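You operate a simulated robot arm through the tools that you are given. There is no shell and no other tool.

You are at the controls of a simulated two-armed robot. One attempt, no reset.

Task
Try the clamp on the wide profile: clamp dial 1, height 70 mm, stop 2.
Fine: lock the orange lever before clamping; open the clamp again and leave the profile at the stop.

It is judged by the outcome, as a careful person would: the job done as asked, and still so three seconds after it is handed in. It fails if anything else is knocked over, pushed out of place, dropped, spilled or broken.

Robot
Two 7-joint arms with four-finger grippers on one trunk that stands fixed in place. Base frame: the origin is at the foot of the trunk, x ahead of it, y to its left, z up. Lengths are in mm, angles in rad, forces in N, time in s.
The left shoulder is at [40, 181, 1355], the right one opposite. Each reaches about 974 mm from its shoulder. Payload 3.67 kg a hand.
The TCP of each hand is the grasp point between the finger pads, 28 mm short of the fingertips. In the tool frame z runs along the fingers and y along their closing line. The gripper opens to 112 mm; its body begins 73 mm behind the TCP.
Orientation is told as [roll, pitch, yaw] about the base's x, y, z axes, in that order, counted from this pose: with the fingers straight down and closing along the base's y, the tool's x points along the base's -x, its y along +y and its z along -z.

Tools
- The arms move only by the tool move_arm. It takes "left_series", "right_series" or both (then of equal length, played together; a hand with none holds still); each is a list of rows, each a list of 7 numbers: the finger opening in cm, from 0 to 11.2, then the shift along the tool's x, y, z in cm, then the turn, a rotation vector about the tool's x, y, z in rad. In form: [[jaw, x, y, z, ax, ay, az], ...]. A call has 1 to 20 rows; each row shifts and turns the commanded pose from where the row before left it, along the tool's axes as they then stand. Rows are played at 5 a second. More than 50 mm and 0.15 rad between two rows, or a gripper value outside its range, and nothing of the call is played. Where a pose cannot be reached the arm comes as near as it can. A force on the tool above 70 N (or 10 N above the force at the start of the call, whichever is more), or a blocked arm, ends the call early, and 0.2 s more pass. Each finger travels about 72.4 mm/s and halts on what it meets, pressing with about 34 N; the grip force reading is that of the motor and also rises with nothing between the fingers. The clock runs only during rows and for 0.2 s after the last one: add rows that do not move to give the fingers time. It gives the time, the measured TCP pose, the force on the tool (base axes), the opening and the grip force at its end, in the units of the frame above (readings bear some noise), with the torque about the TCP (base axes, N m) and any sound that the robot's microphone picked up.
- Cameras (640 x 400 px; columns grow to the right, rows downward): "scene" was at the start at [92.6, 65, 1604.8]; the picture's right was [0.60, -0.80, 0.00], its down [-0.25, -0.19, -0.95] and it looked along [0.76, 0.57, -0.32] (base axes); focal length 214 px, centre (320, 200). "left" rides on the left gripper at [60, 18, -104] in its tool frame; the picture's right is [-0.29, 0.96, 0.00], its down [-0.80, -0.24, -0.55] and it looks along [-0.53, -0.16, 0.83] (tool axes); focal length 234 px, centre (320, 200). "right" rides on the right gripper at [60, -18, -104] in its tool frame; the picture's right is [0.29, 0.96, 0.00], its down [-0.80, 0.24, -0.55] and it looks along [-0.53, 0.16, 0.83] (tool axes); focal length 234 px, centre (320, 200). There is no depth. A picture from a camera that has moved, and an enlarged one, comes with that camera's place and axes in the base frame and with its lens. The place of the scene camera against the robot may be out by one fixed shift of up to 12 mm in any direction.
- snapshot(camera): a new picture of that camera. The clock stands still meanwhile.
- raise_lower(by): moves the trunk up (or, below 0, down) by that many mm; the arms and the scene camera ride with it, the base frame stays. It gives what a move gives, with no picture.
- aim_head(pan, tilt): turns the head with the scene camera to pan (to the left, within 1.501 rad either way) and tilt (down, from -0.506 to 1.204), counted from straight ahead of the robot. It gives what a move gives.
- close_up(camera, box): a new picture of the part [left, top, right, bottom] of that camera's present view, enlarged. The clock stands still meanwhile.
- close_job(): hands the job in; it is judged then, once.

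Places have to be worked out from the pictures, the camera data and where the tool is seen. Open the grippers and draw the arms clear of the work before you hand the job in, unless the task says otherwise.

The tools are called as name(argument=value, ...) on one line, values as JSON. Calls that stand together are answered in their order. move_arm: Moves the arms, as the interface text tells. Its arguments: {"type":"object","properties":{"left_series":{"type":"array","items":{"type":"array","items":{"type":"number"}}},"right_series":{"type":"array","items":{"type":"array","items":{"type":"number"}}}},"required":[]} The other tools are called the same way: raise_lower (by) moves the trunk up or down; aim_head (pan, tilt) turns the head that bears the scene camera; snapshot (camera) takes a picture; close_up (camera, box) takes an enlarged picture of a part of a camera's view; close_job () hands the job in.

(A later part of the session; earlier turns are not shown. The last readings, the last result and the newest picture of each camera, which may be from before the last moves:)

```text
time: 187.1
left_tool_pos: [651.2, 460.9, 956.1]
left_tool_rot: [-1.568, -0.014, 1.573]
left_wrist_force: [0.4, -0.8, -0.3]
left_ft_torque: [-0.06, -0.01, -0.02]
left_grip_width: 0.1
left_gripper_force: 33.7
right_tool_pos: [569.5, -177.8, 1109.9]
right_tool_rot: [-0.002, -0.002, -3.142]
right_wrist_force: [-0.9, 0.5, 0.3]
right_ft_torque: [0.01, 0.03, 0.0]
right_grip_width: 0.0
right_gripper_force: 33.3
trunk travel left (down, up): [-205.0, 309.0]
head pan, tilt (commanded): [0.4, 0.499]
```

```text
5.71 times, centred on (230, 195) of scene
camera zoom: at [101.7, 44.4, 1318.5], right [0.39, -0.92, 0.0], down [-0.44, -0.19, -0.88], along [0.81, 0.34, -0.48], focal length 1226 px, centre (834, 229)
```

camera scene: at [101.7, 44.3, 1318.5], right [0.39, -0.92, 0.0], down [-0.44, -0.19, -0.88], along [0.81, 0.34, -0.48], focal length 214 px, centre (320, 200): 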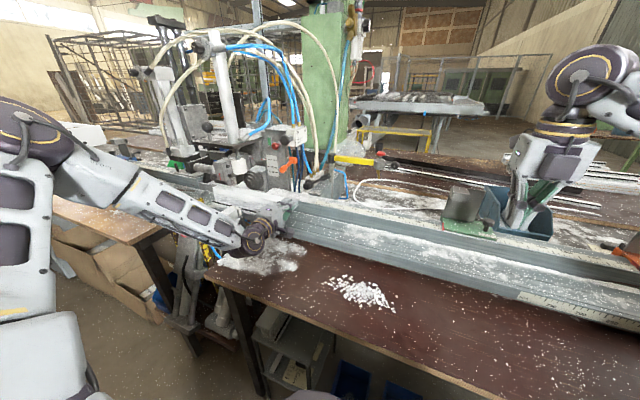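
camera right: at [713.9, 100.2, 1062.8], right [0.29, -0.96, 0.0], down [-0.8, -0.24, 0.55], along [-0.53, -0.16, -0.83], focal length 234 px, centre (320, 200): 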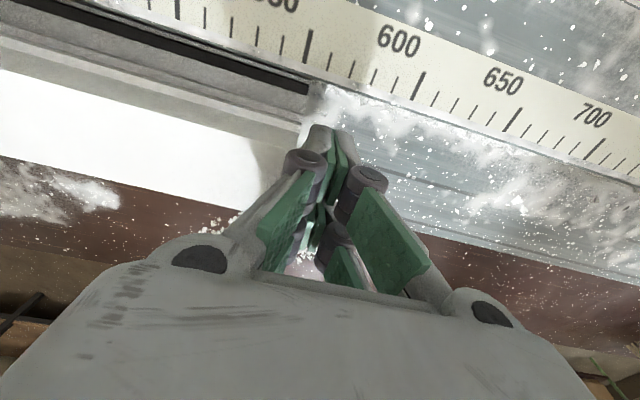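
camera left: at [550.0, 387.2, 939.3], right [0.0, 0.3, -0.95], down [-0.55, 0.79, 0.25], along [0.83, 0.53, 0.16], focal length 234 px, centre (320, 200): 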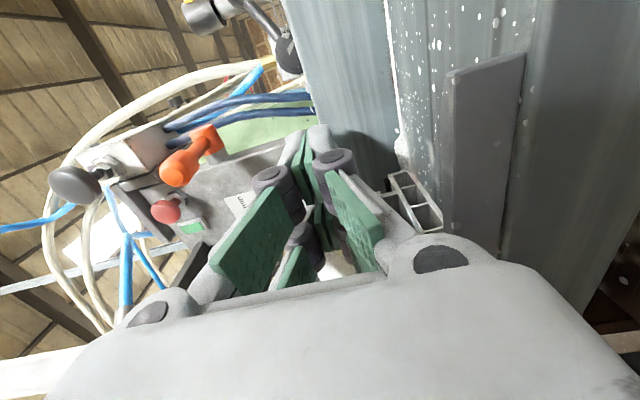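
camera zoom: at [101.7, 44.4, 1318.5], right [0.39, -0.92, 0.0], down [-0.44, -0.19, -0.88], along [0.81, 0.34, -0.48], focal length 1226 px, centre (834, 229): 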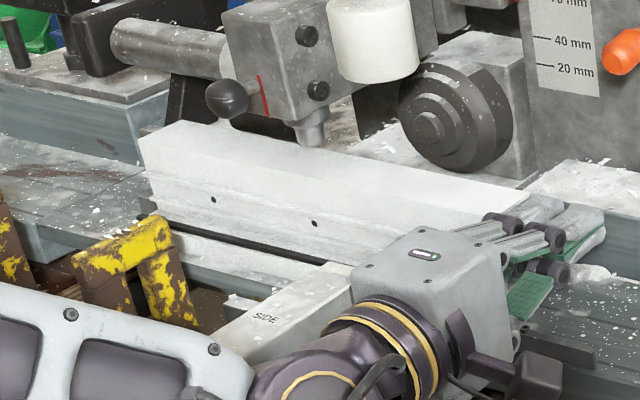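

No contact yet. I creep further.

move_arm(left_series=[[0, -0.3, 0, 0, 0, 0, 0], [0, -0.3, 0, 0, 0, 0, 0], [0, -0.3, 0, 0, 0, 0, 0], [0, 0, 0, 0, 0, 0, 0]])

close_up(camera="scene", box=[180, 160, 240, 210])

```text
time: 188.1
left_tool_pos: [654.3, 469.7, 956.8]
left_tool_rot: [-1.569, -0.014, 1.571]
left_wrist_force: [0.1, -1.4, 0.2]
left_ft_torque: [0.0, 0.01, -0.02]
left_grip_width: 0.0
left_gripper_force: 33.9
right_tool_pos: [568.5, -176.6, 1109.6]
right_tool_rot: [-0.002, -0.002, -3.143]
right_wrist_force: [1.1, 0.0, 0.3]
right_ft_torque: [0.0, -0.01, 0.03]
right_grip_width: 0.0
right_gripper_force: 33.9
trunk travel left (down, up): [-205.0, 309.0]
head pan, tilt (commanded): [0.4, 0.499]
```

```text
8.00 times, centred on (210, 185) of scene
camera zoom: at [101.7, 44.4, 1318.5], right [0.39, -0.92, 0.0], down [-0.44, -0.19, -0.88], along [0.81, 0.34, -0.48], focal length 1716 px, centre (1200, 320)
```

zoom: 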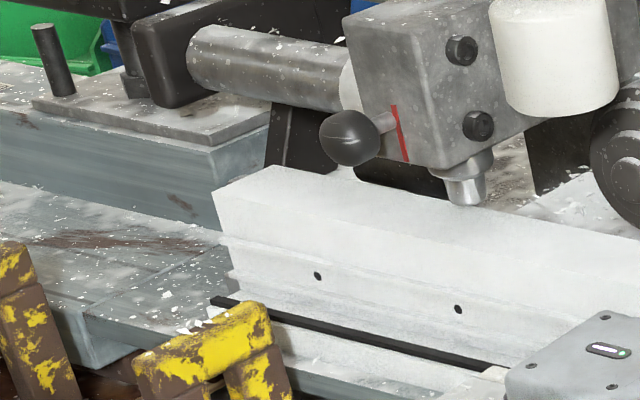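

The stop itself is hidden behind the profile from here. I keep creeping in small steps for a force rise.

move_arm(left_series=[[0, -0.2, 0, 0, 0, 0, 0], [0, -0.2, 0, 0, 0, 0, 0], [0, -0.2, 0, 0, 0, 0, 0], [0, 0, 0, 0, 0, 0, 0]])

close_up(camera="scene", box=[180, 160, 240, 210])

```text
time: 189.1
left_tool_pos: [652.5, 474.9, 955.5]
left_tool_rot: [-1.57, -0.015, 1.572]
left_wrist_force: [0.2, -0.8, 0.4]
left_ft_torque: [-0.03, -0.01, -0.02]
left_grip_width: 0.0
left_gripper_force: 34.1
right_tool_pos: [569.3, -177.6, 1110.0]
right_tool_rot: [-0.001, -0.003, -3.141]
right_wrist_force: [-0.8, 0.4, -0.6]
right_ft_torque: [-0.04, 0.01, 0.0]
right_grip_width: 0.2
right_gripper_force: 34.2
trunk travel left (down, up): [-205.0, 309.0]
head pan, tilt (commanded): [0.4, 0.499]
```

```text
8.00 times, centred on (210, 185) of scene
camera zoom: at [101.7, 44.4, 1318.5], right [0.39, -0.92, 0.0], down [-0.44, -0.19, -0.88], along [0.81, 0.34, -0.48], focal length 1716 px, centre (1200, 320)
```

zoom: 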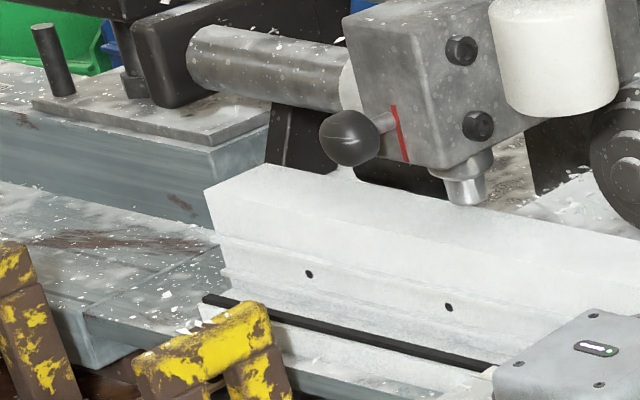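

By the picture the profile's left end is now at about y≈800, right at the stop. I keep creeping in 2 mm steps.

move_arm(left_series=[[0, -0.2, 0, 0, 0, 0, 0], [0, -0.2, 0, 0, 0, 0, 0], [0, 0, 0, 0, 0, 0, 0]])

move_arm(left_series=[[0, -0.2, 0, 0, 0, 0, 0], [0, -0.2, 0, 0, 0, 0, 0], [0, 0, 0, 0, 0, 0, 0]])

close_up(camera="scene", box=[180, 160, 240, 210])

```text
time: 189.9
left_tool_pos: [654.1, 480.0, 957.0]
left_tool_rot: [-1.57, -0.014, 1.571]
left_wrist_force: [-0.4, -0.3, 0.5]
left_ft_torque: [0.0, 0.01, -0.02]
left_grip_width: 0.0
left_gripper_force: 34.2
right_tool_pos: [569.0, -177.7, 1109.4]
right_tool_rot: [-0.001, -0.002, -3.141]
right_wrist_force: [0.1, -0.2, -0.1]
right_ft_torque: [0.0, 0.03, 0.02]
right_grip_width: 0.0
right_gripper_force: 33.6
trunk travel left (down, up): [-205.0, 309.0]
head pan, tilt (commanded): [0.4, 0.499]
```

```text
time: 190.7
left_tool_pos: [653.2, 479.4, 958.0]
left_tool_rot: [-1.569, -0.015, 1.566]
left_wrist_force: [-1.8, -18.6, 0.2]
left_ft_torque: [-0.1, 0.1, 0.23]
left_grip_width: 5.8
left_gripper_force: 33.7
right_tool_pos: [569.2, -179.8, 1108.6]
right_tool_rot: [-0.003, -0.001, -3.142]
right_wrist_force: [-0.1, 0.2, 0.6]
right_ft_torque: [0.01, 0.0, 0.02]
right_grip_width: 0.0
right_gripper_force: 33.5
trunk travel left (down, up): [-205.0, 309.0]
head pan, tilt (commanded): [0.4, 0.499]
```

```text
8.00 times, centred on (210, 185) of scene
camera zoom: at [101.4, 41.6, 1318.6], right [0.39, -0.92, 0.0], down [-0.44, -0.18, -0.88], along [0.81, 0.34, -0.48], focal length 1716 px, centre (1200, 320)
```

zoom: 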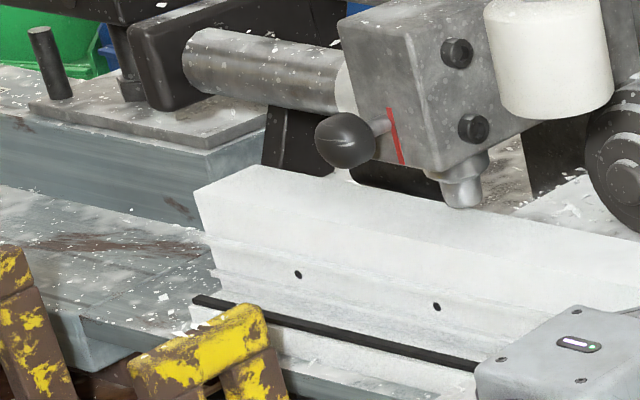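

Force jumped to 18.6 N with no further motion: the profile is against stop 2. I ease the hand off to the right and back away.

move_arm(left_series=[[0, 0.5, 0, 0, 0, 0, 0], [0, 1.0, 0, 0, 0, 0, 0], [0, 2.0, 0, 0, 0, 0, 0], [0, 1.0, -2.0, -3.5, 0, 0, 0], [0, 0, -3.0, -3.5, 0, 0, 0], [0, 0, -4.0, -2.0, 0, 0, 0], [0, 0, -4.5, 0, 0, 0, 0], [0, 0, -4.0, 0, 0, 0, 0], [0, 0, 0, 0, 0, 0, 0]])

snapshot(camera="scene")

close_up(camera="scene", box=[180, 150, 320, 250])

```text
time: 192.7
left_tool_pos: [563.8, 438.3, 1131.6]
left_tool_rot: [-1.568, -0.011, 1.571]
left_wrist_force: [0.5, 0.5, -0.4]
left_ft_torque: [-0.03, 0.01, 0.03]
left_grip_width: 0.0
left_gripper_force: 34.0
right_tool_pos: [570.1, -175.4, 1109.9]
right_tool_rot: [-0.002, -0.003, -3.14]
right_wrist_force: [0.1, -0.4, 0.5]
right_ft_torque: [-0.01, -0.01, -0.01]
right_grip_width: 0.0
right_gripper_force: 33.8
trunk travel left (down, up): [-205.0, 309.0]
head pan, tilt (commanded): [0.4, 0.499]
```

```text
taken
camera scene: at [101.7, 45.3, 1318.4], right [0.39, -0.92, 0.0], down [-0.44, -0.19, -0.88], along [0.81, 0.34, -0.48], focal length 214 px, centre (320, 200)
```

scene: 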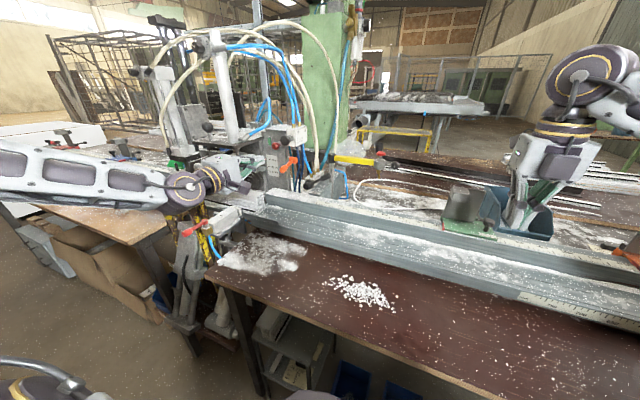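

```text
4.00 times, centred on (250, 200) of scene
camera zoom: at [101.7, 45.3, 1318.4], right [0.39, -0.92, 0.0], down [-0.44, -0.19, -0.88], along [0.81, 0.34, -0.48], focal length 858 px, centre (600, 200)
```

zoom: 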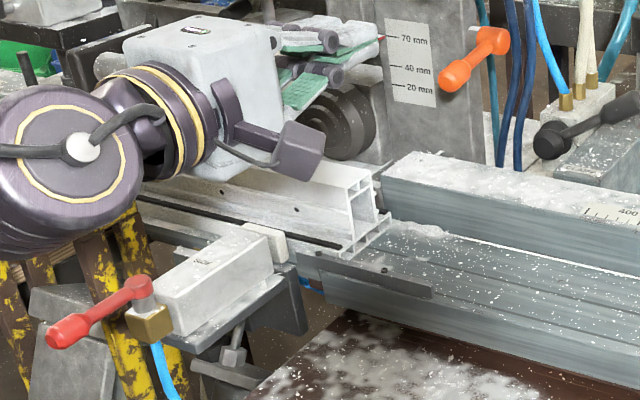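

The profile now lies in the clamp lane with its left end at the stop. Next is the CLAMP lever. I roll the left hand back and take a close look at that lever and its valve.

move_arm(left_series=[[5, 0, 0, 0, 0, 0, -0.136], [5, 0, 0, 0, 0, 0, -0.136], [5, 0, 0, 0, 0, 0, -0.136], [5, 0, 0, 0, 0, 0, -0.136], [5, 0, 0, 0, 0, 0, 0], [5, 0, 0, 0, 0, 0, 0]])

snapshot(camera="left")

```text
time: 194.1
left_tool_pos: [565.1, 436.4, 1131.2]
left_tool_rot: [-1.569, 0.532, 1.571]
left_wrist_force: [-0.3, 0.5, 0.2]
left_ft_torque: [0.02, -0.03, 0.03]
left_grip_width: 50.0
left_gripper_force: 0.1
right_tool_pos: [570.2, -177.4, 1109.2]
right_tool_rot: [-0.002, -0.001, -3.142]
right_wrist_force: [0.0, 0.0, 0.2]
right_ft_torque: [-0.02, 0.02, 0.03]
right_grip_width: 0.0
right_gripper_force: 34.1
trunk travel left (down, up): [-205.0, 309.0]
head pan, tilt (commanded): [0.4, 0.499]
```

```text
taken
camera left: at [460.8, 375.7, 1148.3], right [0.0, -0.24, -0.97], down [-0.55, 0.81, -0.2], along [0.83, 0.54, -0.13], focal length 234 px, centre (320, 200)
```

left: 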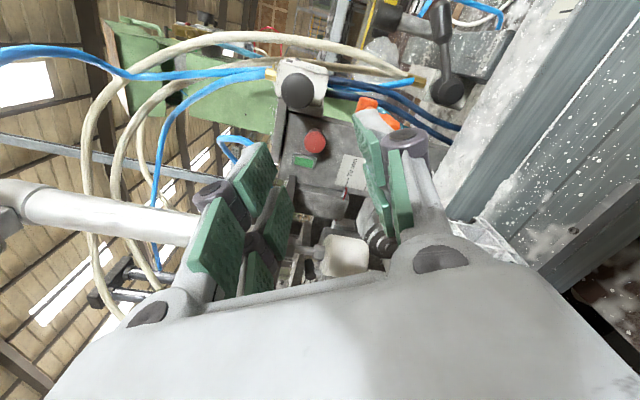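

close_up(camera="left", box=[390, 0, 510, 110])

move_arm(left_series=[[5, 3.3, 0.2, 0.5, 0, 0, 0], [5, 3.3, 0.2, 0.5, 0, 0, 0], [5, 3.3, 0.2, 0.5, 0, 0, 0], [5, 0, 0, 0, 0, 0, 0]])

snapshot(camera="left")

```text
3.64 times, centred on (450, 55) of left
camera zoom: at [460.8, 375.7, 1148.3], right [0.0, -0.24, -0.97], down [-0.55, 0.81, -0.2], along [0.83, 0.54, -0.13], focal length 852 px, centre (-153, 727)
```

zoom: 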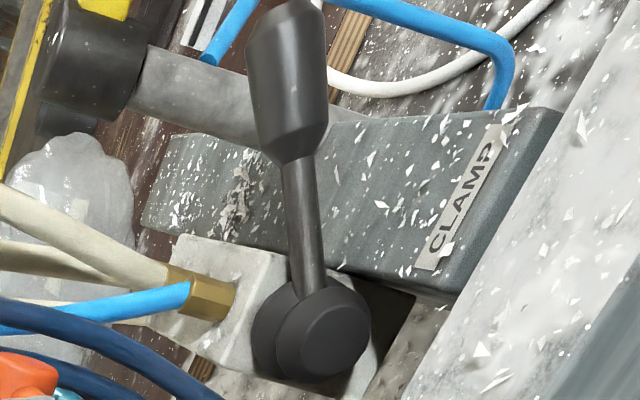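

```text
time: 195.1
left_tool_pos: [579.0, 349.5, 1175.6]
left_tool_rot: [-1.568, 0.533, 1.572]
left_wrist_force: [0.8, -0.3, -0.1]
left_ft_torque: [0.0, -0.02, 0.03]
left_grip_width: 50.0
left_gripper_force: 0.0
right_tool_pos: [568.9, -178.2, 1109.8]
right_tool_rot: [-0.001, -0.002, -3.142]
right_wrist_force: [-0.1, -0.8, 0.1]
right_ft_torque: [-0.01, -0.02, 0.0]
right_grip_width: 0.0
right_gripper_force: 34.2
trunk travel left (down, up): [-205.0, 309.0]
head pan, tilt (commanded): [0.4, 0.499]
```

```text
taken
camera left: at [476.5, 287.6, 1193.0], right [0.0, -0.24, -0.97], down [-0.55, 0.81, -0.2], along [0.83, 0.54, -0.13], focal length 234 px, centre (320, 200)
```

left: 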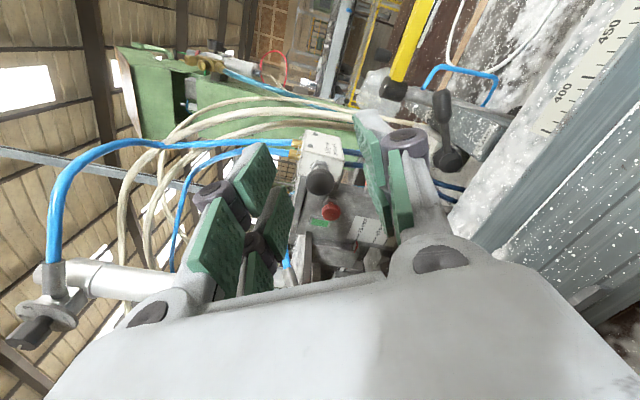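

close_up(camera="left", box=[400, 70, 500, 180])

```text
3.64 times, centred on (450, 125) of left
camera zoom: at [476.5, 287.6, 1193.0], right [0.0, -0.24, -0.97], down [-0.55, 0.81, -0.2], along [0.83, 0.54, -0.13], focal length 852 px, centre (-153, 473)
```

zoom: 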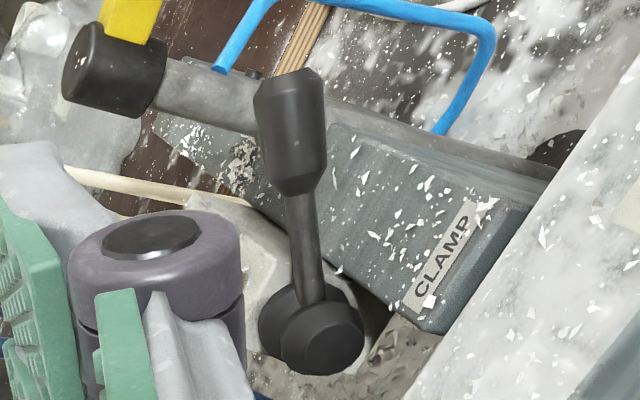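

The CLAMP lever is located: hub [801, 384, 966], grip from [826, 337, 994] to [820, 302, 1019], standing about 33° above level to the right. I bring the open fingers level with it at x≈640 first.

move_arm(left_series=[[5, -1.32, 3.57, 1.5, 0, 0, 0], [5, -1.32, 3.57, 1.5, 0, 0, 0], [5, -1.32, 3.57, 1.5, 0, 0, 0], [5, -1.37, 3.6, 1.5, 0, 0, 0], [5, 0, 0, 0, 0, 0, 0]])

snapshot(camera="left")

```text
time: 196.3
left_tool_pos: [639.3, 321.6, 1026.7]
left_tool_rot: [-1.569, 0.531, 1.571]
left_wrist_force: [-1.0, 0.1, -0.5]
left_ft_torque: [0.0, 0.05, 0.02]
left_grip_width: 50.1
left_gripper_force: 0.1
right_tool_pos: [568.1, -176.8, 1110.5]
right_tool_rot: [-0.002, -0.001, -3.142]
right_wrist_force: [-0.6, 0.4, 0.4]
right_ft_torque: [-0.02, -0.02, -0.01]
right_grip_width: 0.2
right_gripper_force: 33.5
trunk travel left (down, up): [-205.0, 309.0]
head pan, tilt (commanded): [0.4, 0.499]
```

```text
taken
camera left: at [536.0, 259.6, 1042.9], right [0.0, -0.24, -0.97], down [-0.55, 0.81, -0.2], along [0.83, 0.54, -0.13], focal length 234 px, centre (320, 200)
```

left: 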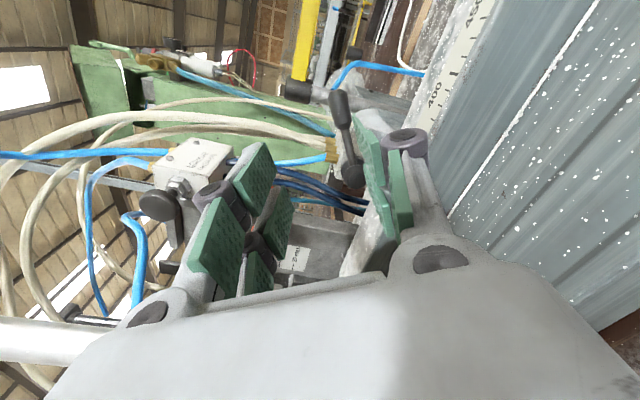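

Alignment is right: the grip lies inside the lower finger. I advance so the fingers straddle the lever grip.

move_arm(left_series=[[5, -0.1, 0.15, 4.3, 0, 0, 0], [5, -0.1, 0.15, 4.3, 0, 0, 0], [5, 0, 0, 4.3, 0, 0, 0], [5, 0, 0, 4.2, 0, 0, 0], [5, 0, 0, 0, 0, 0, 0]])

snapshot(camera="left")

close_up(camera="scene", box=[270, 130, 390, 220])

```text
time: 197.5
left_tool_pos: [810.4, 320.2, 1019.3]
left_tool_rot: [-1.564, 0.531, 1.574]
left_wrist_force: [-3.5, -3.8, -11.1]
left_ft_torque: [0.14, 0.26, -0.27]
left_grip_width: 56.2
left_gripper_force: 6.4
right_tool_pos: [570.9, -177.1, 1109.0]
right_tool_rot: [-0.001, -0.003, 3.143]
right_wrist_force: [0.4, 1.1, 0.7]
right_ft_torque: [0.04, 0.01, 0.01]
right_grip_width: 0.0
right_gripper_force: 34.2
trunk travel left (down, up): [-205.0, 309.0]
head pan, tilt (commanded): [0.4, 0.499]
```

```text
taken
camera left: at [706.3, 259.3, 1036.6], right [-0.01, -0.24, -0.97], down [-0.55, 0.81, -0.19], along [0.83, 0.54, -0.14], focal length 234 px, centre (320, 200)
```

left: 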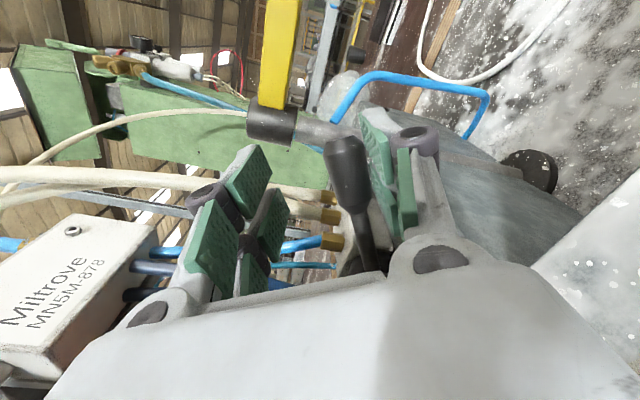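

```text
4.44 times, centred on (330, 175) of scene
camera zoom: at [102.7, 44.5, 1318.3], right [0.39, -0.92, 0.0], down [-0.44, -0.19, -0.88], along [0.81, 0.34, -0.48], focal length 953 px, centre (276, 311)
```

zoom: 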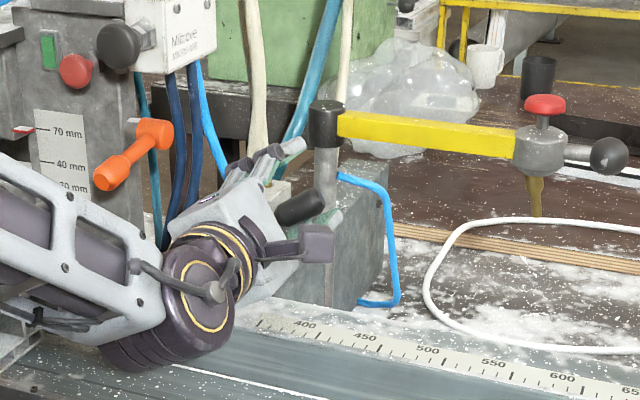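

The lever is between the fingers and touching the lower pads. I close on it lightly and try turning it upward about its hub by a small amount.

move_arm(left_series=[[3, 0, 0, 0, 0, 0, 0], [1, 0, 0, 0, 0, 0, 0], [1, 0, 0, 0, 0, 0, 0]])

move_arm(left_series=[[1, -0.175, -0.81, 0, 0, 0, -0.1], [1, -0.175, -0.81, 0, 0, 0, -0.1], [1, 0, 0, 0, 0, 0, 0]])

snapshot(camera="left")

```text
time: 198.3
left_tool_pos: [810.2, 316.1, 1010.7]
left_tool_rot: [-1.541, 0.528, 1.574]
left_wrist_force: [-5.8, -28.5, -36.7]
left_ft_torque: [0.2, 1.01, -0.78]
left_grip_width: 34.9
left_gripper_force: 24.0
right_tool_pos: [572.2, -178.6, 1107.9]
right_tool_rot: [-0.004, -0.005, -3.144]
right_wrist_force: [0.8, -0.6, -0.9]
right_ft_torque: [0.01, -0.01, 0.01]
right_grip_width: 0.1
right_gripper_force: 34.1
trunk travel left (down, up): [-205.0, 309.0]
head pan, tilt (commanded): [0.4, 0.499]
```

```text
time: 199.1
left_tool_pos: [800.0, 321.1, 1007.8]
left_tool_rot: [-1.493, 0.728, 1.593]
left_wrist_force: [-9.0, -27.2, -28.3]
left_ft_torque: [0.36, 0.84, -0.82]
left_grip_width: 30.2
left_gripper_force: 19.1
right_tool_pos: [569.8, -175.7, 1109.4]
right_tool_rot: [0.0, -0.002, -3.136]
right_wrist_force: [0.0, -0.6, 0.6]
right_ft_torque: [-0.01, -0.03, 0.02]
right_grip_width: 0.1
right_gripper_force: 34.4
trunk travel left (down, up): [-205.0, 309.0]
head pan, tilt (commanded): [0.4, 0.499]
stopped in row 3 (left hand): the force on the tool passed its limit at 70 N (the readings are from after the stop); the commanded pose is now the measured one
```

```text
taken
camera left: at [697.1, 266.9, 1041.7], right [-0.07, -0.42, -0.91], down [-0.55, 0.77, -0.32], along [0.83, 0.48, -0.28], focal length 234 px, centre (320, 200)
```

left: 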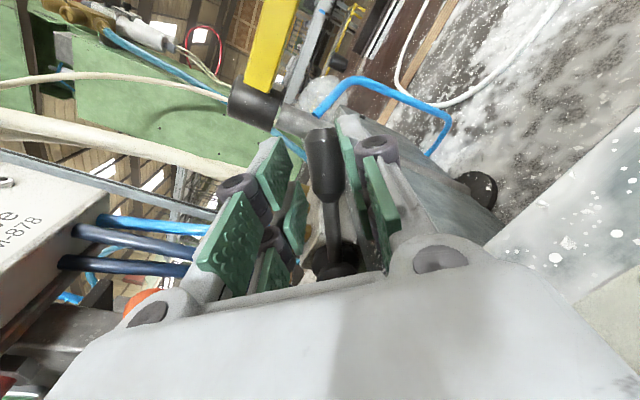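

Turning it upward is blocked (hard stop at more than 46 N), so the lever must go the other way, down. I open, and re-centre on the lever.

move_arm(left_series=[[3.5, 0, 0, 0, 0, 0, 0], [5, 0, 0, 0, 0, 0, 0], [5, 0, 0, 0, 0, 0, 0.1], [5, 0, 0, 0, 0, 0, 0.1], [5, 0, 0, 0, 0, 0, 0]])

snapshot(camera="left")

close_up(camera="scene", box=[290, 140, 370, 210])

```text
time: 200.2
left_tool_pos: [803.7, 324.2, 1016.4]
left_tool_rot: [-1.528, 0.529, 1.574]
left_wrist_force: [1.4, -6.3, -6.4]
left_ft_torque: [-0.12, 0.07, -0.18]
left_grip_width: 54.4
left_gripper_force: 4.0
right_tool_pos: [570.7, -177.6, 1108.6]
right_tool_rot: [-0.002, -0.002, -3.139]
right_wrist_force: [-0.5, -0.8, -0.1]
right_ft_torque: [-0.04, 0.01, 0.01]
right_grip_width: 0.0
right_gripper_force: 34.3
trunk travel left (down, up): [-205.0, 309.0]
head pan, tilt (commanded): [0.4, 0.499]
```

```text
taken
camera left: at [701.0, 266.3, 1037.4], right [-0.04, -0.23, -0.97], down [-0.55, 0.82, -0.18], along [0.84, 0.52, -0.16], focal length 234 px, centre (320, 200)
```

left: 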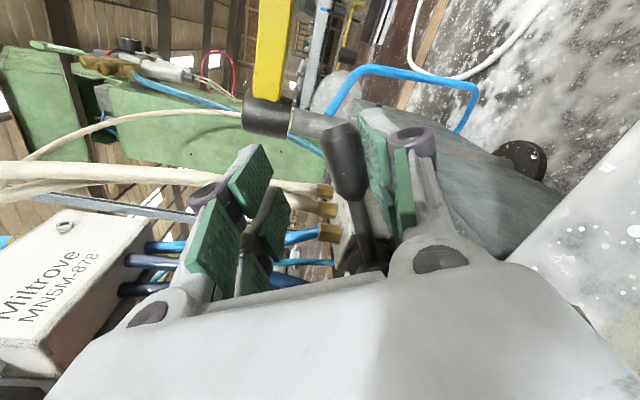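

```text
5.71 times, centred on (330, 175) of scene
camera zoom: at [103.0, 43.8, 1318.4], right [0.39, -0.92, 0.0], down [-0.44, -0.19, -0.88], along [0.81, 0.34, -0.48], focal length 1226 px, centre (263, 343)
```

zoom: 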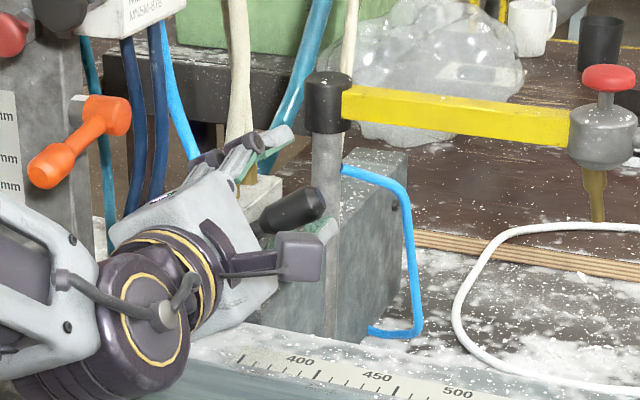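

The lever hasn't moved. I'll push it downward from above with closed fingers: back out, close, and re-enter above the grip.

move_arm(left_series=[[5, 0, -0.3, 0, 0, 0, 0], [5, 0, 0, -3.5, 0, 0, 0], [5, 0, 0, -3.5, 0, 0, 0], [0, 0.1, -1.6, 0, 0, 0, 0], [0, 0, 0, 0, 0, 0, 0], [0, 0, 0, 0, 0, 0, 0], [0, 0, 0, 3.5, 0, 0, 0], [0, 0, 0, 3.2, 0, 0, 0], [0, 0, 0, 0, 0, 0, 0]])

snapshot(camera="left")

```text
time: 202.2
left_tool_pos: [802.2, 335.6, 1035.7]
left_tool_rot: [-1.53, 0.531, 1.575]
left_wrist_force: [0.6, 1.3, -0.4]
left_ft_torque: [0.01, -0.01, -0.02]
left_grip_width: 0.0
left_gripper_force: 33.9
right_tool_pos: [570.0, -176.3, 1109.7]
right_tool_rot: [-0.002, 0.0, -3.136]
right_wrist_force: [-0.5, -0.5, 0.8]
right_ft_torque: [0.02, -0.03, -0.04]
right_grip_width: 0.0
right_gripper_force: 33.3
trunk travel left (down, up): [-205.0, 309.0]
head pan, tilt (commanded): [0.4, 0.499]
```

```text
taken
camera left: at [698.1, 276.9, 1055.5], right [-0.04, -0.24, -0.97], down [-0.55, 0.82, -0.18], along [0.84, 0.52, -0.16], focal length 234 px, centre (320, 200)
```

left: 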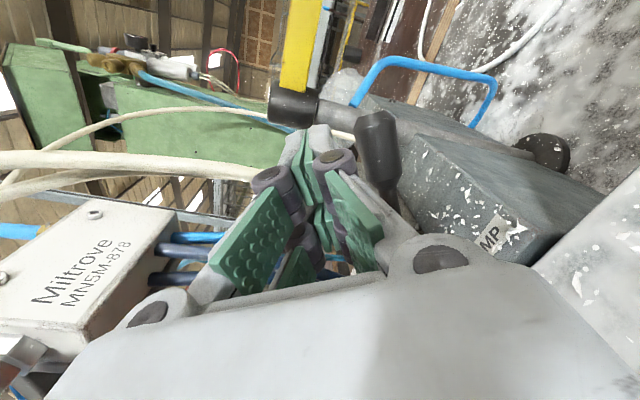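

The closed fingers are above the lever. I press down on it progressively and watch the force.

move_arm(left_series=[[0, 0, 0.8, 0, 0, 0, 0], [0, 0, 0.6, 0, 0, 0, 0], [0, 0, 0.5, 0, 0, 0, 0], [0, 0, 0.4, 0, 0, 0, 0], [0, 0, 0, 0, 0, 0, 0]])

snapshot(camera="left")

```text
time: 203.4
left_tool_pos: [800.2, 326.8, 1020.9]
left_tool_rot: [-1.541, 0.532, 1.574]
left_wrist_force: [-0.1, 15.3, 25.7]
left_ft_torque: [0.47, -0.59, 0.24]
left_grip_width: 0.0
left_gripper_force: 34.4
right_tool_pos: [566.0, -173.8, 1112.3]
right_tool_rot: [-0.002, 0.001, -3.14]
right_wrist_force: [-0.9, 0.1, -0.8]
right_ft_torque: [-0.02, -0.03, 0.02]
right_grip_width: 0.1
right_gripper_force: 34.4
trunk travel left (down, up): [-205.0, 309.0]
head pan, tilt (commanded): [0.4, 0.499]
```

```text
taken
camera left: at [695.7, 267.8, 1040.5], right [-0.03, -0.24, -0.97], down [-0.55, 0.82, -0.18], along [0.84, 0.53, -0.15], focal length 234 px, centre (320, 200)
```

left: 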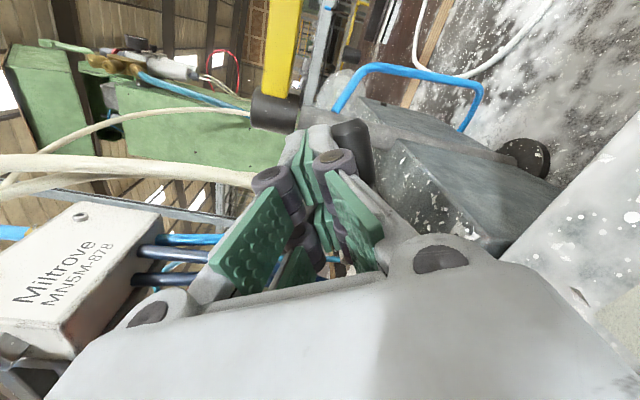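

30 N so far without clear motion. I press on in small steps.

move_arm(left_series=[[0, 0, 0.4, 0, 0, 0, 0], [0, 0, 0.4, 0, 0, 0, 0], [0, 0, 0, 0, 0, 0, 0]])

snapshot(camera="left")

```text
time: 204.2
left_tool_pos: [798.4, 327.5, 1021.0]
left_tool_rot: [-1.559, 0.53, 1.568]
left_wrist_force: [-5.6, 31.9, 39.7]
left_ft_torque: [0.87, -0.78, 0.75]
left_grip_width: 0.3
left_gripper_force: 33.9
right_tool_pos: [565.2, -173.9, 1112.8]
right_tool_rot: [0.0, 0.005, -3.138]
right_wrist_force: [0.2, 0.4, 0.7]
right_ft_torque: [-0.01, 0.01, -0.02]
right_grip_width: 0.0
right_gripper_force: 33.9
trunk travel left (down, up): [-205.0, 309.0]
head pan, tilt (commanded): [0.4, 0.499]
```

```text
taken
camera left: at [695.1, 266.5, 1038.3], right [-0.01, -0.24, -0.97], down [-0.55, 0.81, -0.19], along [0.83, 0.53, -0.14], focal length 234 px, centre (320, 200)
```

left: 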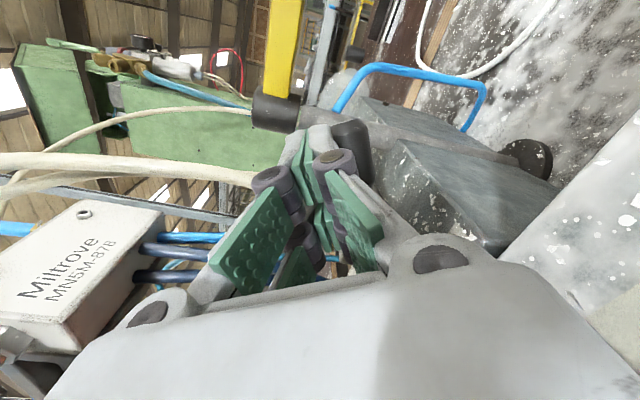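

51 N downward also doesn't move it. I relax and look more closely at how this lever is built before forcing anything.

move_arm(left_series=[[0, 0, -1.2, 0, 0, 0, 0], [0, 0, -1.5, 0, 0, 0, 0], [0, 0, -1.0, -3.0, 0, 0, 0], [0, 0, -1.0, -4.5, 0, 0, 0], [0, 0, -1.0, -4.5, 0, 0, 0], [0, 0, 0, -4.5, 0, 0, 0], [0, 0, 0, 0, 0, 0, 0]])

snapshot(camera="left")

close_up(camera="left", box=[310, 60, 430, 170])

close_up(camera="scene", box=[290, 145, 360, 205])

```text
time: 205.8
left_tool_pos: [638.1, 349.5, 1060.3]
left_tool_rot: [-1.525, 0.531, 1.575]
left_wrist_force: [0.7, 0.2, -0.4]
left_ft_torque: [0.01, -0.01, 0.03]
left_grip_width: 0.1
left_gripper_force: 33.9
right_tool_pos: [569.8, -176.7, 1109.8]
right_tool_rot: [-0.001, 0.0, -3.138]
right_wrist_force: [0.2, -0.3, -0.2]
right_ft_torque: [0.0, 0.03, 0.04]
right_grip_width: 0.0
right_gripper_force: 33.4
trunk travel left (down, up): [-205.0, 309.0]
head pan, tilt (commanded): [0.4, 0.499]
```

```text
taken
camera left: at [535.2, 290.7, 1081.8], right [-0.04, -0.23, -0.97], down [-0.55, 0.82, -0.17], along [0.84, 0.52, -0.16], focal length 234 px, centre (320, 200)
```

left: 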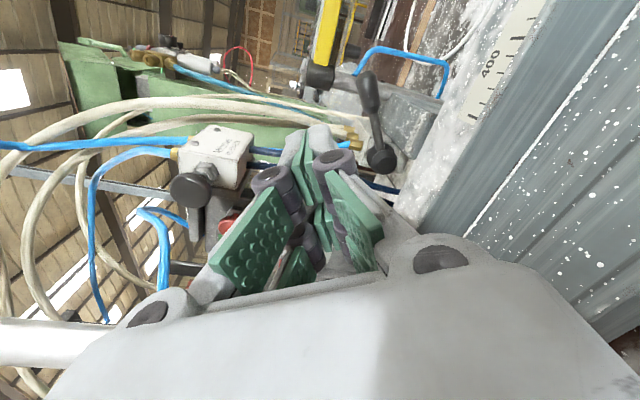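

```text
3.64 times, centred on (370, 115) of left
camera zoom: at [535.2, 290.7, 1081.8], right [-0.04, -0.23, -0.97], down [-0.55, 0.82, -0.17], along [0.84, 0.52, -0.16], focal length 852 px, centre (138, 509)
```

zoom: 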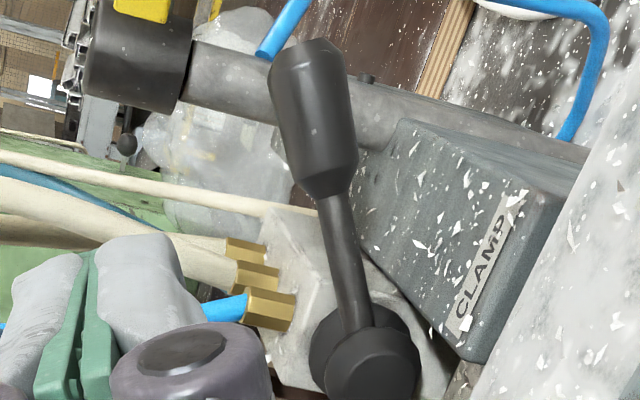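

```text
6.67 times, centred on (325, 175) of scene
camera zoom: at [103.1, 44.1, 1318.3], right [0.39, -0.92, 0.0], down [-0.44, -0.19, -0.88], along [0.81, 0.34, -0.48], focal length 1430 px, centre (287, 367)
```

zoom: 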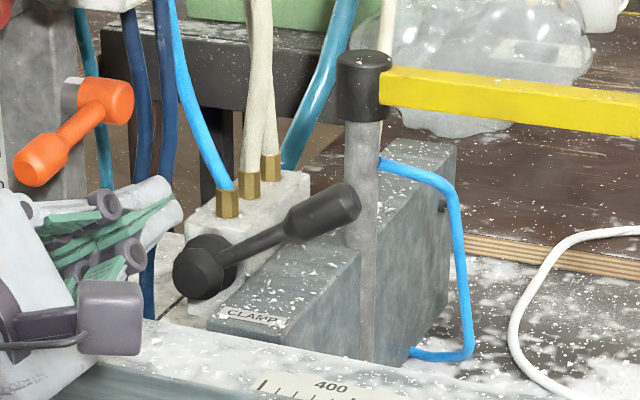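

I zoom tightly on the hub and the manifold to find marks or an obstruction.

close_up(camera="left", box=[340, 120, 420, 180])

close_up(camera="scene", box=[305, 165, 335, 195])

close_up(camera="right", box=[0, 0, 640, 400])

```text
6.67 times, centred on (380, 150) of left
camera zoom: at [535.2, 290.7, 1081.8], right [-0.04, -0.23, -0.97], down [-0.55, 0.82, -0.17], along [0.84, 0.52, -0.16], focal length 1561 px, centre (-80, 533)
```

zoom: 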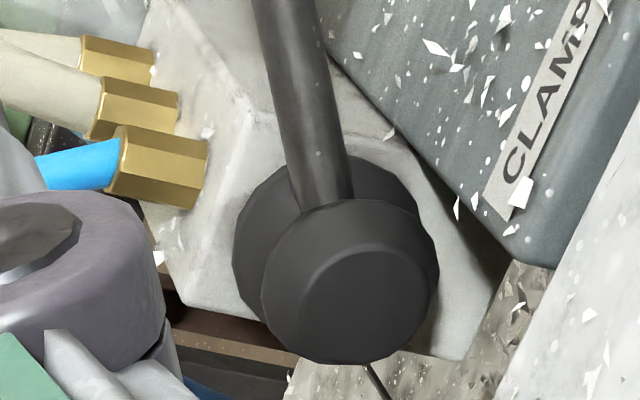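

```text
13.33 times, centred on (320, 180) of scene
camera zoom: at [103.1, 44.1, 1318.3], right [0.39, -0.92, 0.0], down [-0.44, -0.19, -0.88], along [0.81, 0.34, -0.48], focal length 2860 px, centre (320, 467)
```

zoom: 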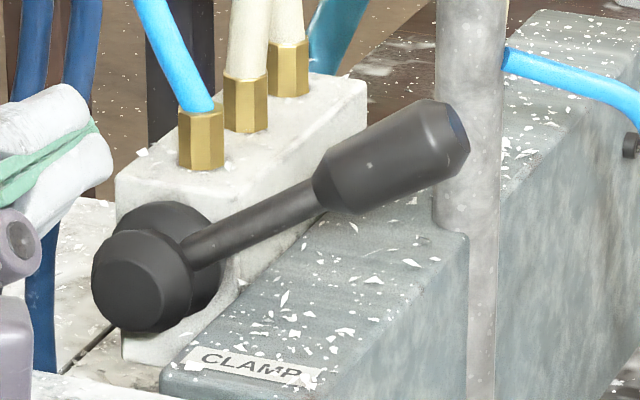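

```text
1.00 times, centred on (320, 200) of right (not enlarged: the box is as wide or as high as the picture)
camera zoom: at [631.4, -158.4, 1212.0], right [0.29, -0.96, 0.0], down [-0.8, -0.24, 0.56], along [-0.53, -0.16, -0.83], focal length 234 px, centre (320, 200)
```

zoom: 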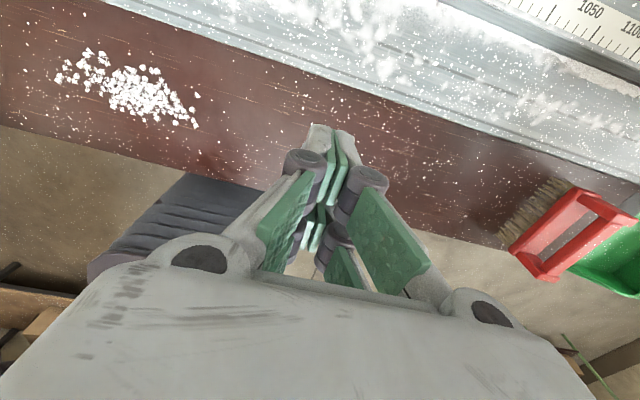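

The hub clearly turns about the x axis, but in my fork test the lower fingertips may have fouled the sloping console under the lever. I redo it carefully: fingers less deep, gripping the lever grip squarely, then test small moves.

move_arm(left_series=[[4.5, 0, 0, 1.5, 0.0397, 0.0232, 0], [4.5, 0.05, 2.7, 3.0, 0, 0, 0], [4.5, 0.05, 2.7, 3.0, 0, 0, 0], [4.5, 0, 0, 4.0, 0, 0, 0], [4.5, 0, 0, 2.5, 0, 0, 0], [4.5, 0, 0, 0, 0, 0, 0]])

snapshot(camera="left")

```text
time: 207.2
left_tool_pos: [777.0, 320.5, 1017.1]
left_tool_rot: [-1.582, 0.531, 1.545]
left_wrist_force: [-0.5, -0.2, -0.4]
left_ft_torque: [0.01, -0.01, -0.01]
left_grip_width: 45.2
left_gripper_force: 0.0
right_tool_pos: [569.6, -176.3, 1110.7]
right_tool_rot: [-0.003, 0.0, -3.139]
right_wrist_force: [-0.2, -0.1, 0.1]
right_ft_torque: [0.0, 0.03, 0.0]
right_grip_width: 0.0
right_gripper_force: 33.6
trunk travel left (down, up): [-205.0, 309.0]
head pan, tilt (commanded): [0.4, 0.499]
```

```text
taken
camera left: at [672.2, 261.1, 1033.5], right [0.0, -0.24, -0.97], down [-0.54, 0.82, -0.2], along [0.84, 0.52, -0.12], focal length 234 px, centre (320, 200)
```

left: 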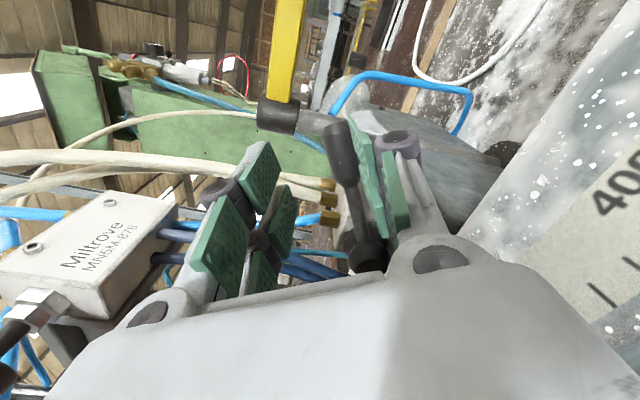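

The lever lies nearer the lower finger. I shift 6 mm toward it, advance 20 mm and close.

move_arm(left_series=[[4.5, 0, 0.6, 0, 0, 0, 0], [4.5, 0, 0, 1.2, 0, 0, 0], [4.5, 0, 0, 0.8, 0, 0, 0], [4.5, 0, 0, 0, 0, 0, 0]])

move_arm(left_series=[[3, 0, 0, 0, 0, 0, 0], [1, 0, 0, 0, 0, 0, 0], [1, 0, 0, 0, 0, 0, 0], [1, 0, 0, 0, 0, 0, 0]])

snapshot(camera="left")

```text
time: 208.2
left_tool_pos: [796.6, 316.4, 1011.9]
left_tool_rot: [-1.581, 0.531, 1.546]
left_wrist_force: [0.0, 0.5, 0.0]
left_ft_torque: [0.04, 0.03, -0.03]
left_grip_width: 44.8
left_gripper_force: 0.1
right_tool_pos: [569.6, -175.9, 1110.5]
right_tool_rot: [-0.001, -0.002, -3.14]
right_wrist_force: [-0.4, -0.4, -0.4]
right_ft_torque: [-0.01, -0.02, 0.02]
right_grip_width: 0.2
right_gripper_force: 34.3
trunk travel left (down, up): [-205.0, 309.0]
head pan, tilt (commanded): [0.4, 0.499]
```

```text
time: 209.2
left_tool_pos: [796.3, 312.2, 1005.8]
left_tool_rot: [-1.566, 0.53, 1.548]
left_wrist_force: [-6.1, -20.4, -26.5]
left_ft_torque: [-0.61, 0.75, -0.17]
left_grip_width: 19.9
left_gripper_force: 45.4
right_tool_pos: [573.2, -177.4, 1108.3]
right_tool_rot: [-0.004, -0.004, -3.138]
right_wrist_force: [0.6, 0.5, 0.1]
right_ft_torque: [0.03, -0.01, 0.0]
right_grip_width: 0.1
right_gripper_force: 33.8
trunk travel left (down, up): [-205.0, 309.0]
head pan, tilt (commanded): [0.4, 0.499]
```

```text
taken
camera left: at [692.8, 254.2, 1022.7], right [-0.01, -0.24, -0.97], down [-0.53, 0.82, -0.19], along [0.84, 0.52, -0.13], focal length 234 px, centre (320, 200)
```

left: 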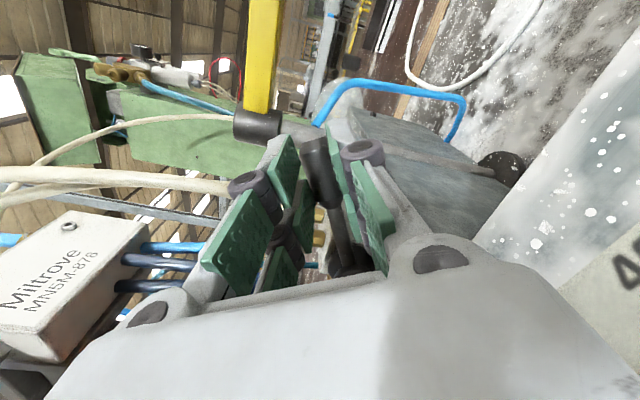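

The lever grip is firmly held now. I neutralise the preload, then turn it clockwise (down) about the hub a little.

move_arm(left_series=[[1, 0, 0.7, 0, 0, 0, 0], [1, 0, 0, 0, 0, 0, 0]])

move_arm(left_series=[[1, -0.02, 0.41, 0, 0, 0, 0.05], [1, -0.02, 0.41, 0, 0, 0, 0.05], [1, -0.02, 0.41, 0, 0, 0, 0.05], [1, 0, 0, 0, 0, 0, 0]])

snapshot(camera="left")

```text
time: 209.8
left_tool_pos: [797.3, 312.6, 1004.2]
left_tool_rot: [-1.578, 0.532, 1.548]
left_wrist_force: [-7.1, -12.0, -15.2]
left_ft_torque: [-0.24, 0.71, 0.03]
left_grip_width: 20.0
left_gripper_force: 45.2
right_tool_pos: [570.7, -176.7, 1108.6]
right_tool_rot: [-0.002, -0.002, -3.138]
right_wrist_force: [0.1, -0.1, -0.4]
right_ft_torque: [0.02, -0.01, 0.05]
right_grip_width: 0.3
right_gripper_force: 34.3
trunk travel left (down, up): [-205.0, 309.0]
head pan, tilt (commanded): [0.4, 0.499]
```

```text
time: 210.8
left_tool_pos: [794.9, 311.5, 1002.0]
left_tool_rot: [-1.595, 0.378, 1.55]
left_wrist_force: [-23.6, 9.4, 17.5]
left_ft_torque: [0.62, -0.25, 0.74]
left_grip_width: 15.9
left_gripper_force: 45.3
right_tool_pos: [566.0, -174.9, 1111.3]
right_tool_rot: [-0.002, 0.004, -3.139]
right_wrist_force: [0.2, 1.0, -0.7]
right_ft_torque: [0.03, -0.01, -0.01]
right_grip_width: 0.1
right_gripper_force: 34.2
trunk travel left (down, up): [-205.0, 309.0]
head pan, tilt (commanded): [0.4, 0.499]
```

```text
taken
camera left: at [690.1, 249.9, 1007.2], right [0.02, -0.09, -1.0], down [-0.54, 0.84, -0.08], along [0.84, 0.54, -0.03], focal length 234 px, centre (320, 200)
```

left: 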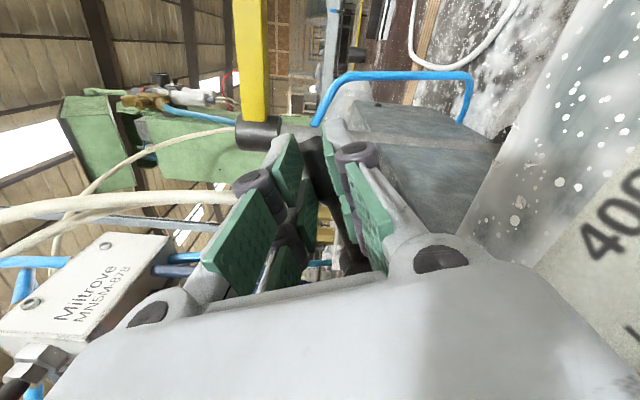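

Only the fingertips hold it and they slip. The end that must give is "down", so I'll press again from above with the closed fingers, this time nearer the lever's end and deeper, with more force. First I release and reposition above it.

move_arm(left_series=[[3, 0, -0.6, 0, 0, 0, 0], [4.5, 0, -0.4, 0, 0, 0, 0], [4.5, 0, 0, -3.5, 0, 0, 0], [4.5, 0, 0, -3.0, 0, 0, -0.127], [0, 0, -1.5, 0, 0, 0, 0], [0, 0, -1.5, 0, 0, 0, 0], [0, 0, 0, 0, 0, 0, 0], [0, 0, 0, 0, 0, 0, 0]])

snapshot(camera="left")

```text
time: 212.7
left_tool_pos: [731.8, 329.2, 1029.7]
left_tool_rot: [-1.582, 0.508, 1.549]
left_wrist_force: [-0.4, 0.5, 0.2]
left_ft_torque: [0.01, -0.01, -0.03]
left_grip_width: 0.2
left_gripper_force: 33.8
right_tool_pos: [569.9, -176.9, 1109.3]
right_tool_rot: [-0.001, -0.001, -3.137]
right_wrist_force: [-0.1, 0.5, 0.0]
right_ft_torque: [-0.02, 0.0, 0.03]
right_grip_width: 0.0
right_gripper_force: 34.5
trunk travel left (down, up): [-205.0, 309.0]
head pan, tilt (commanded): [0.4, 0.499]
```

```text
taken
camera left: at [628.3, 269.5, 1044.1], right [0.0, -0.21, -0.98], down [-0.54, 0.82, -0.18], along [0.84, 0.53, -0.11], focal length 234 px, centre (320, 200)
```

left: 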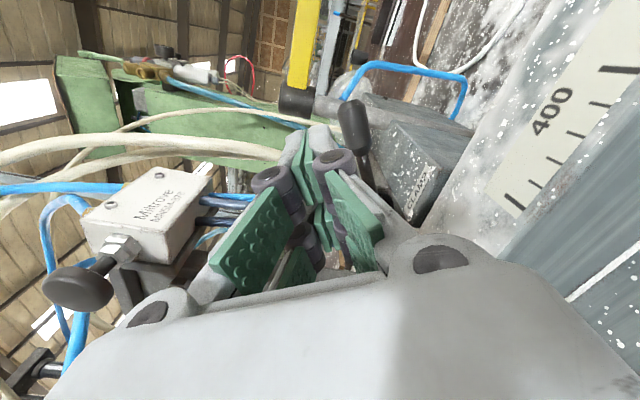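

close_up(camera="left", box=[310, 70, 450, 200])

close_up(camera="scene", box=[300, 150, 350, 195])

```text
3.08 times, centred on (380, 135) of left
camera zoom: at [628.3, 269.5, 1044.1], right [0.0, -0.21, -0.98], down [-0.54, 0.82, -0.18], along [0.84, 0.53, -0.11], focal length 720 px, centre (135, 400)
```

zoom: 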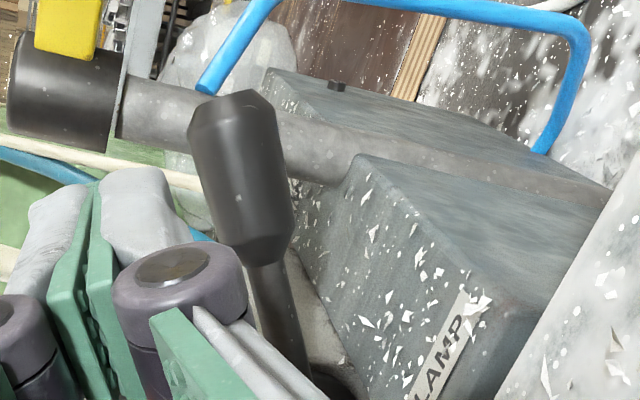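

```text
8.89 times, centred on (325, 172) of scene
camera zoom: at [101.5, 44.5, 1318.5], right [0.39, -0.92, 0.0], down [-0.44, -0.19, -0.88], along [0.81, 0.34, -0.48], focal length 1906 px, centre (276, 444)
```

zoom: 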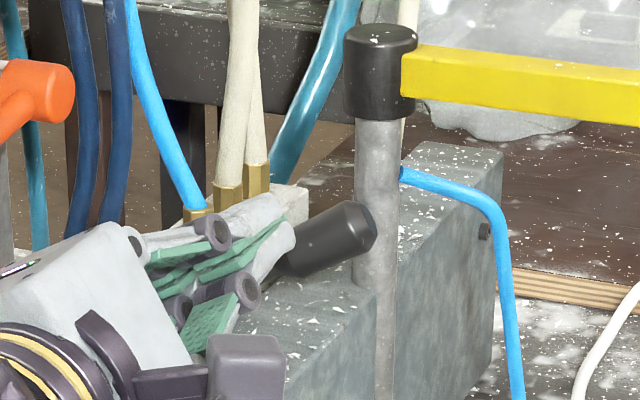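

The lever stands free above the flat console top (z≈963) and well in front of the post. I press down near its end from above, deeper and stepwise up to about 65 N.

move_arm(left_series=[[0, 0.8, -0.8, 0, 0, 0, 0], [0, 0.8, 0, 3.0, 0, 0, 0], [0, 0, 0, 4.2, 0, 0, 0], [0, 0, 0.5, 0, 0, 0, 0], [0, 0, 0.5, 0, 0, 0, 0], [0, 0, 0.5, 0, 0, 0, 0], [0, 0, 0, 0, 0, 0, 0]])

snapshot(camera="left")

```text
time: 214.2
left_tool_pos: [803.8, 310.4, 1031.8]
left_tool_rot: [-1.581, 0.508, 1.549]
left_wrist_force: [-1.3, 0.6, 1.3]
left_ft_torque: [0.05, -0.03, 0.01]
left_grip_width: 0.2
left_gripper_force: 34.0
right_tool_pos: [570.0, -175.4, 1110.4]
right_tool_rot: [-0.003, -0.002, -3.138]
right_wrist_force: [-0.1, -0.4, 0.2]
right_ft_torque: [0.02, 0.0, -0.02]
right_grip_width: 0.0
right_gripper_force: 34.0
trunk travel left (down, up): [-205.0, 309.0]
head pan, tilt (commanded): [0.4, 0.499]
```

```text
taken
camera left: at [699.7, 250.1, 1046.3], right [0.0, -0.21, -0.98], down [-0.54, 0.82, -0.18], along [0.84, 0.53, -0.11], focal length 234 px, centre (320, 200)
```

left: 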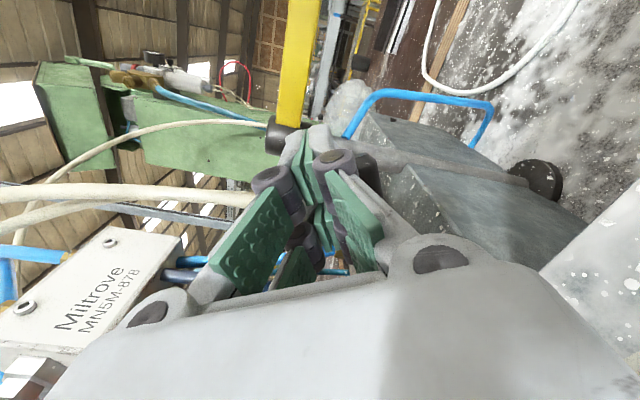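

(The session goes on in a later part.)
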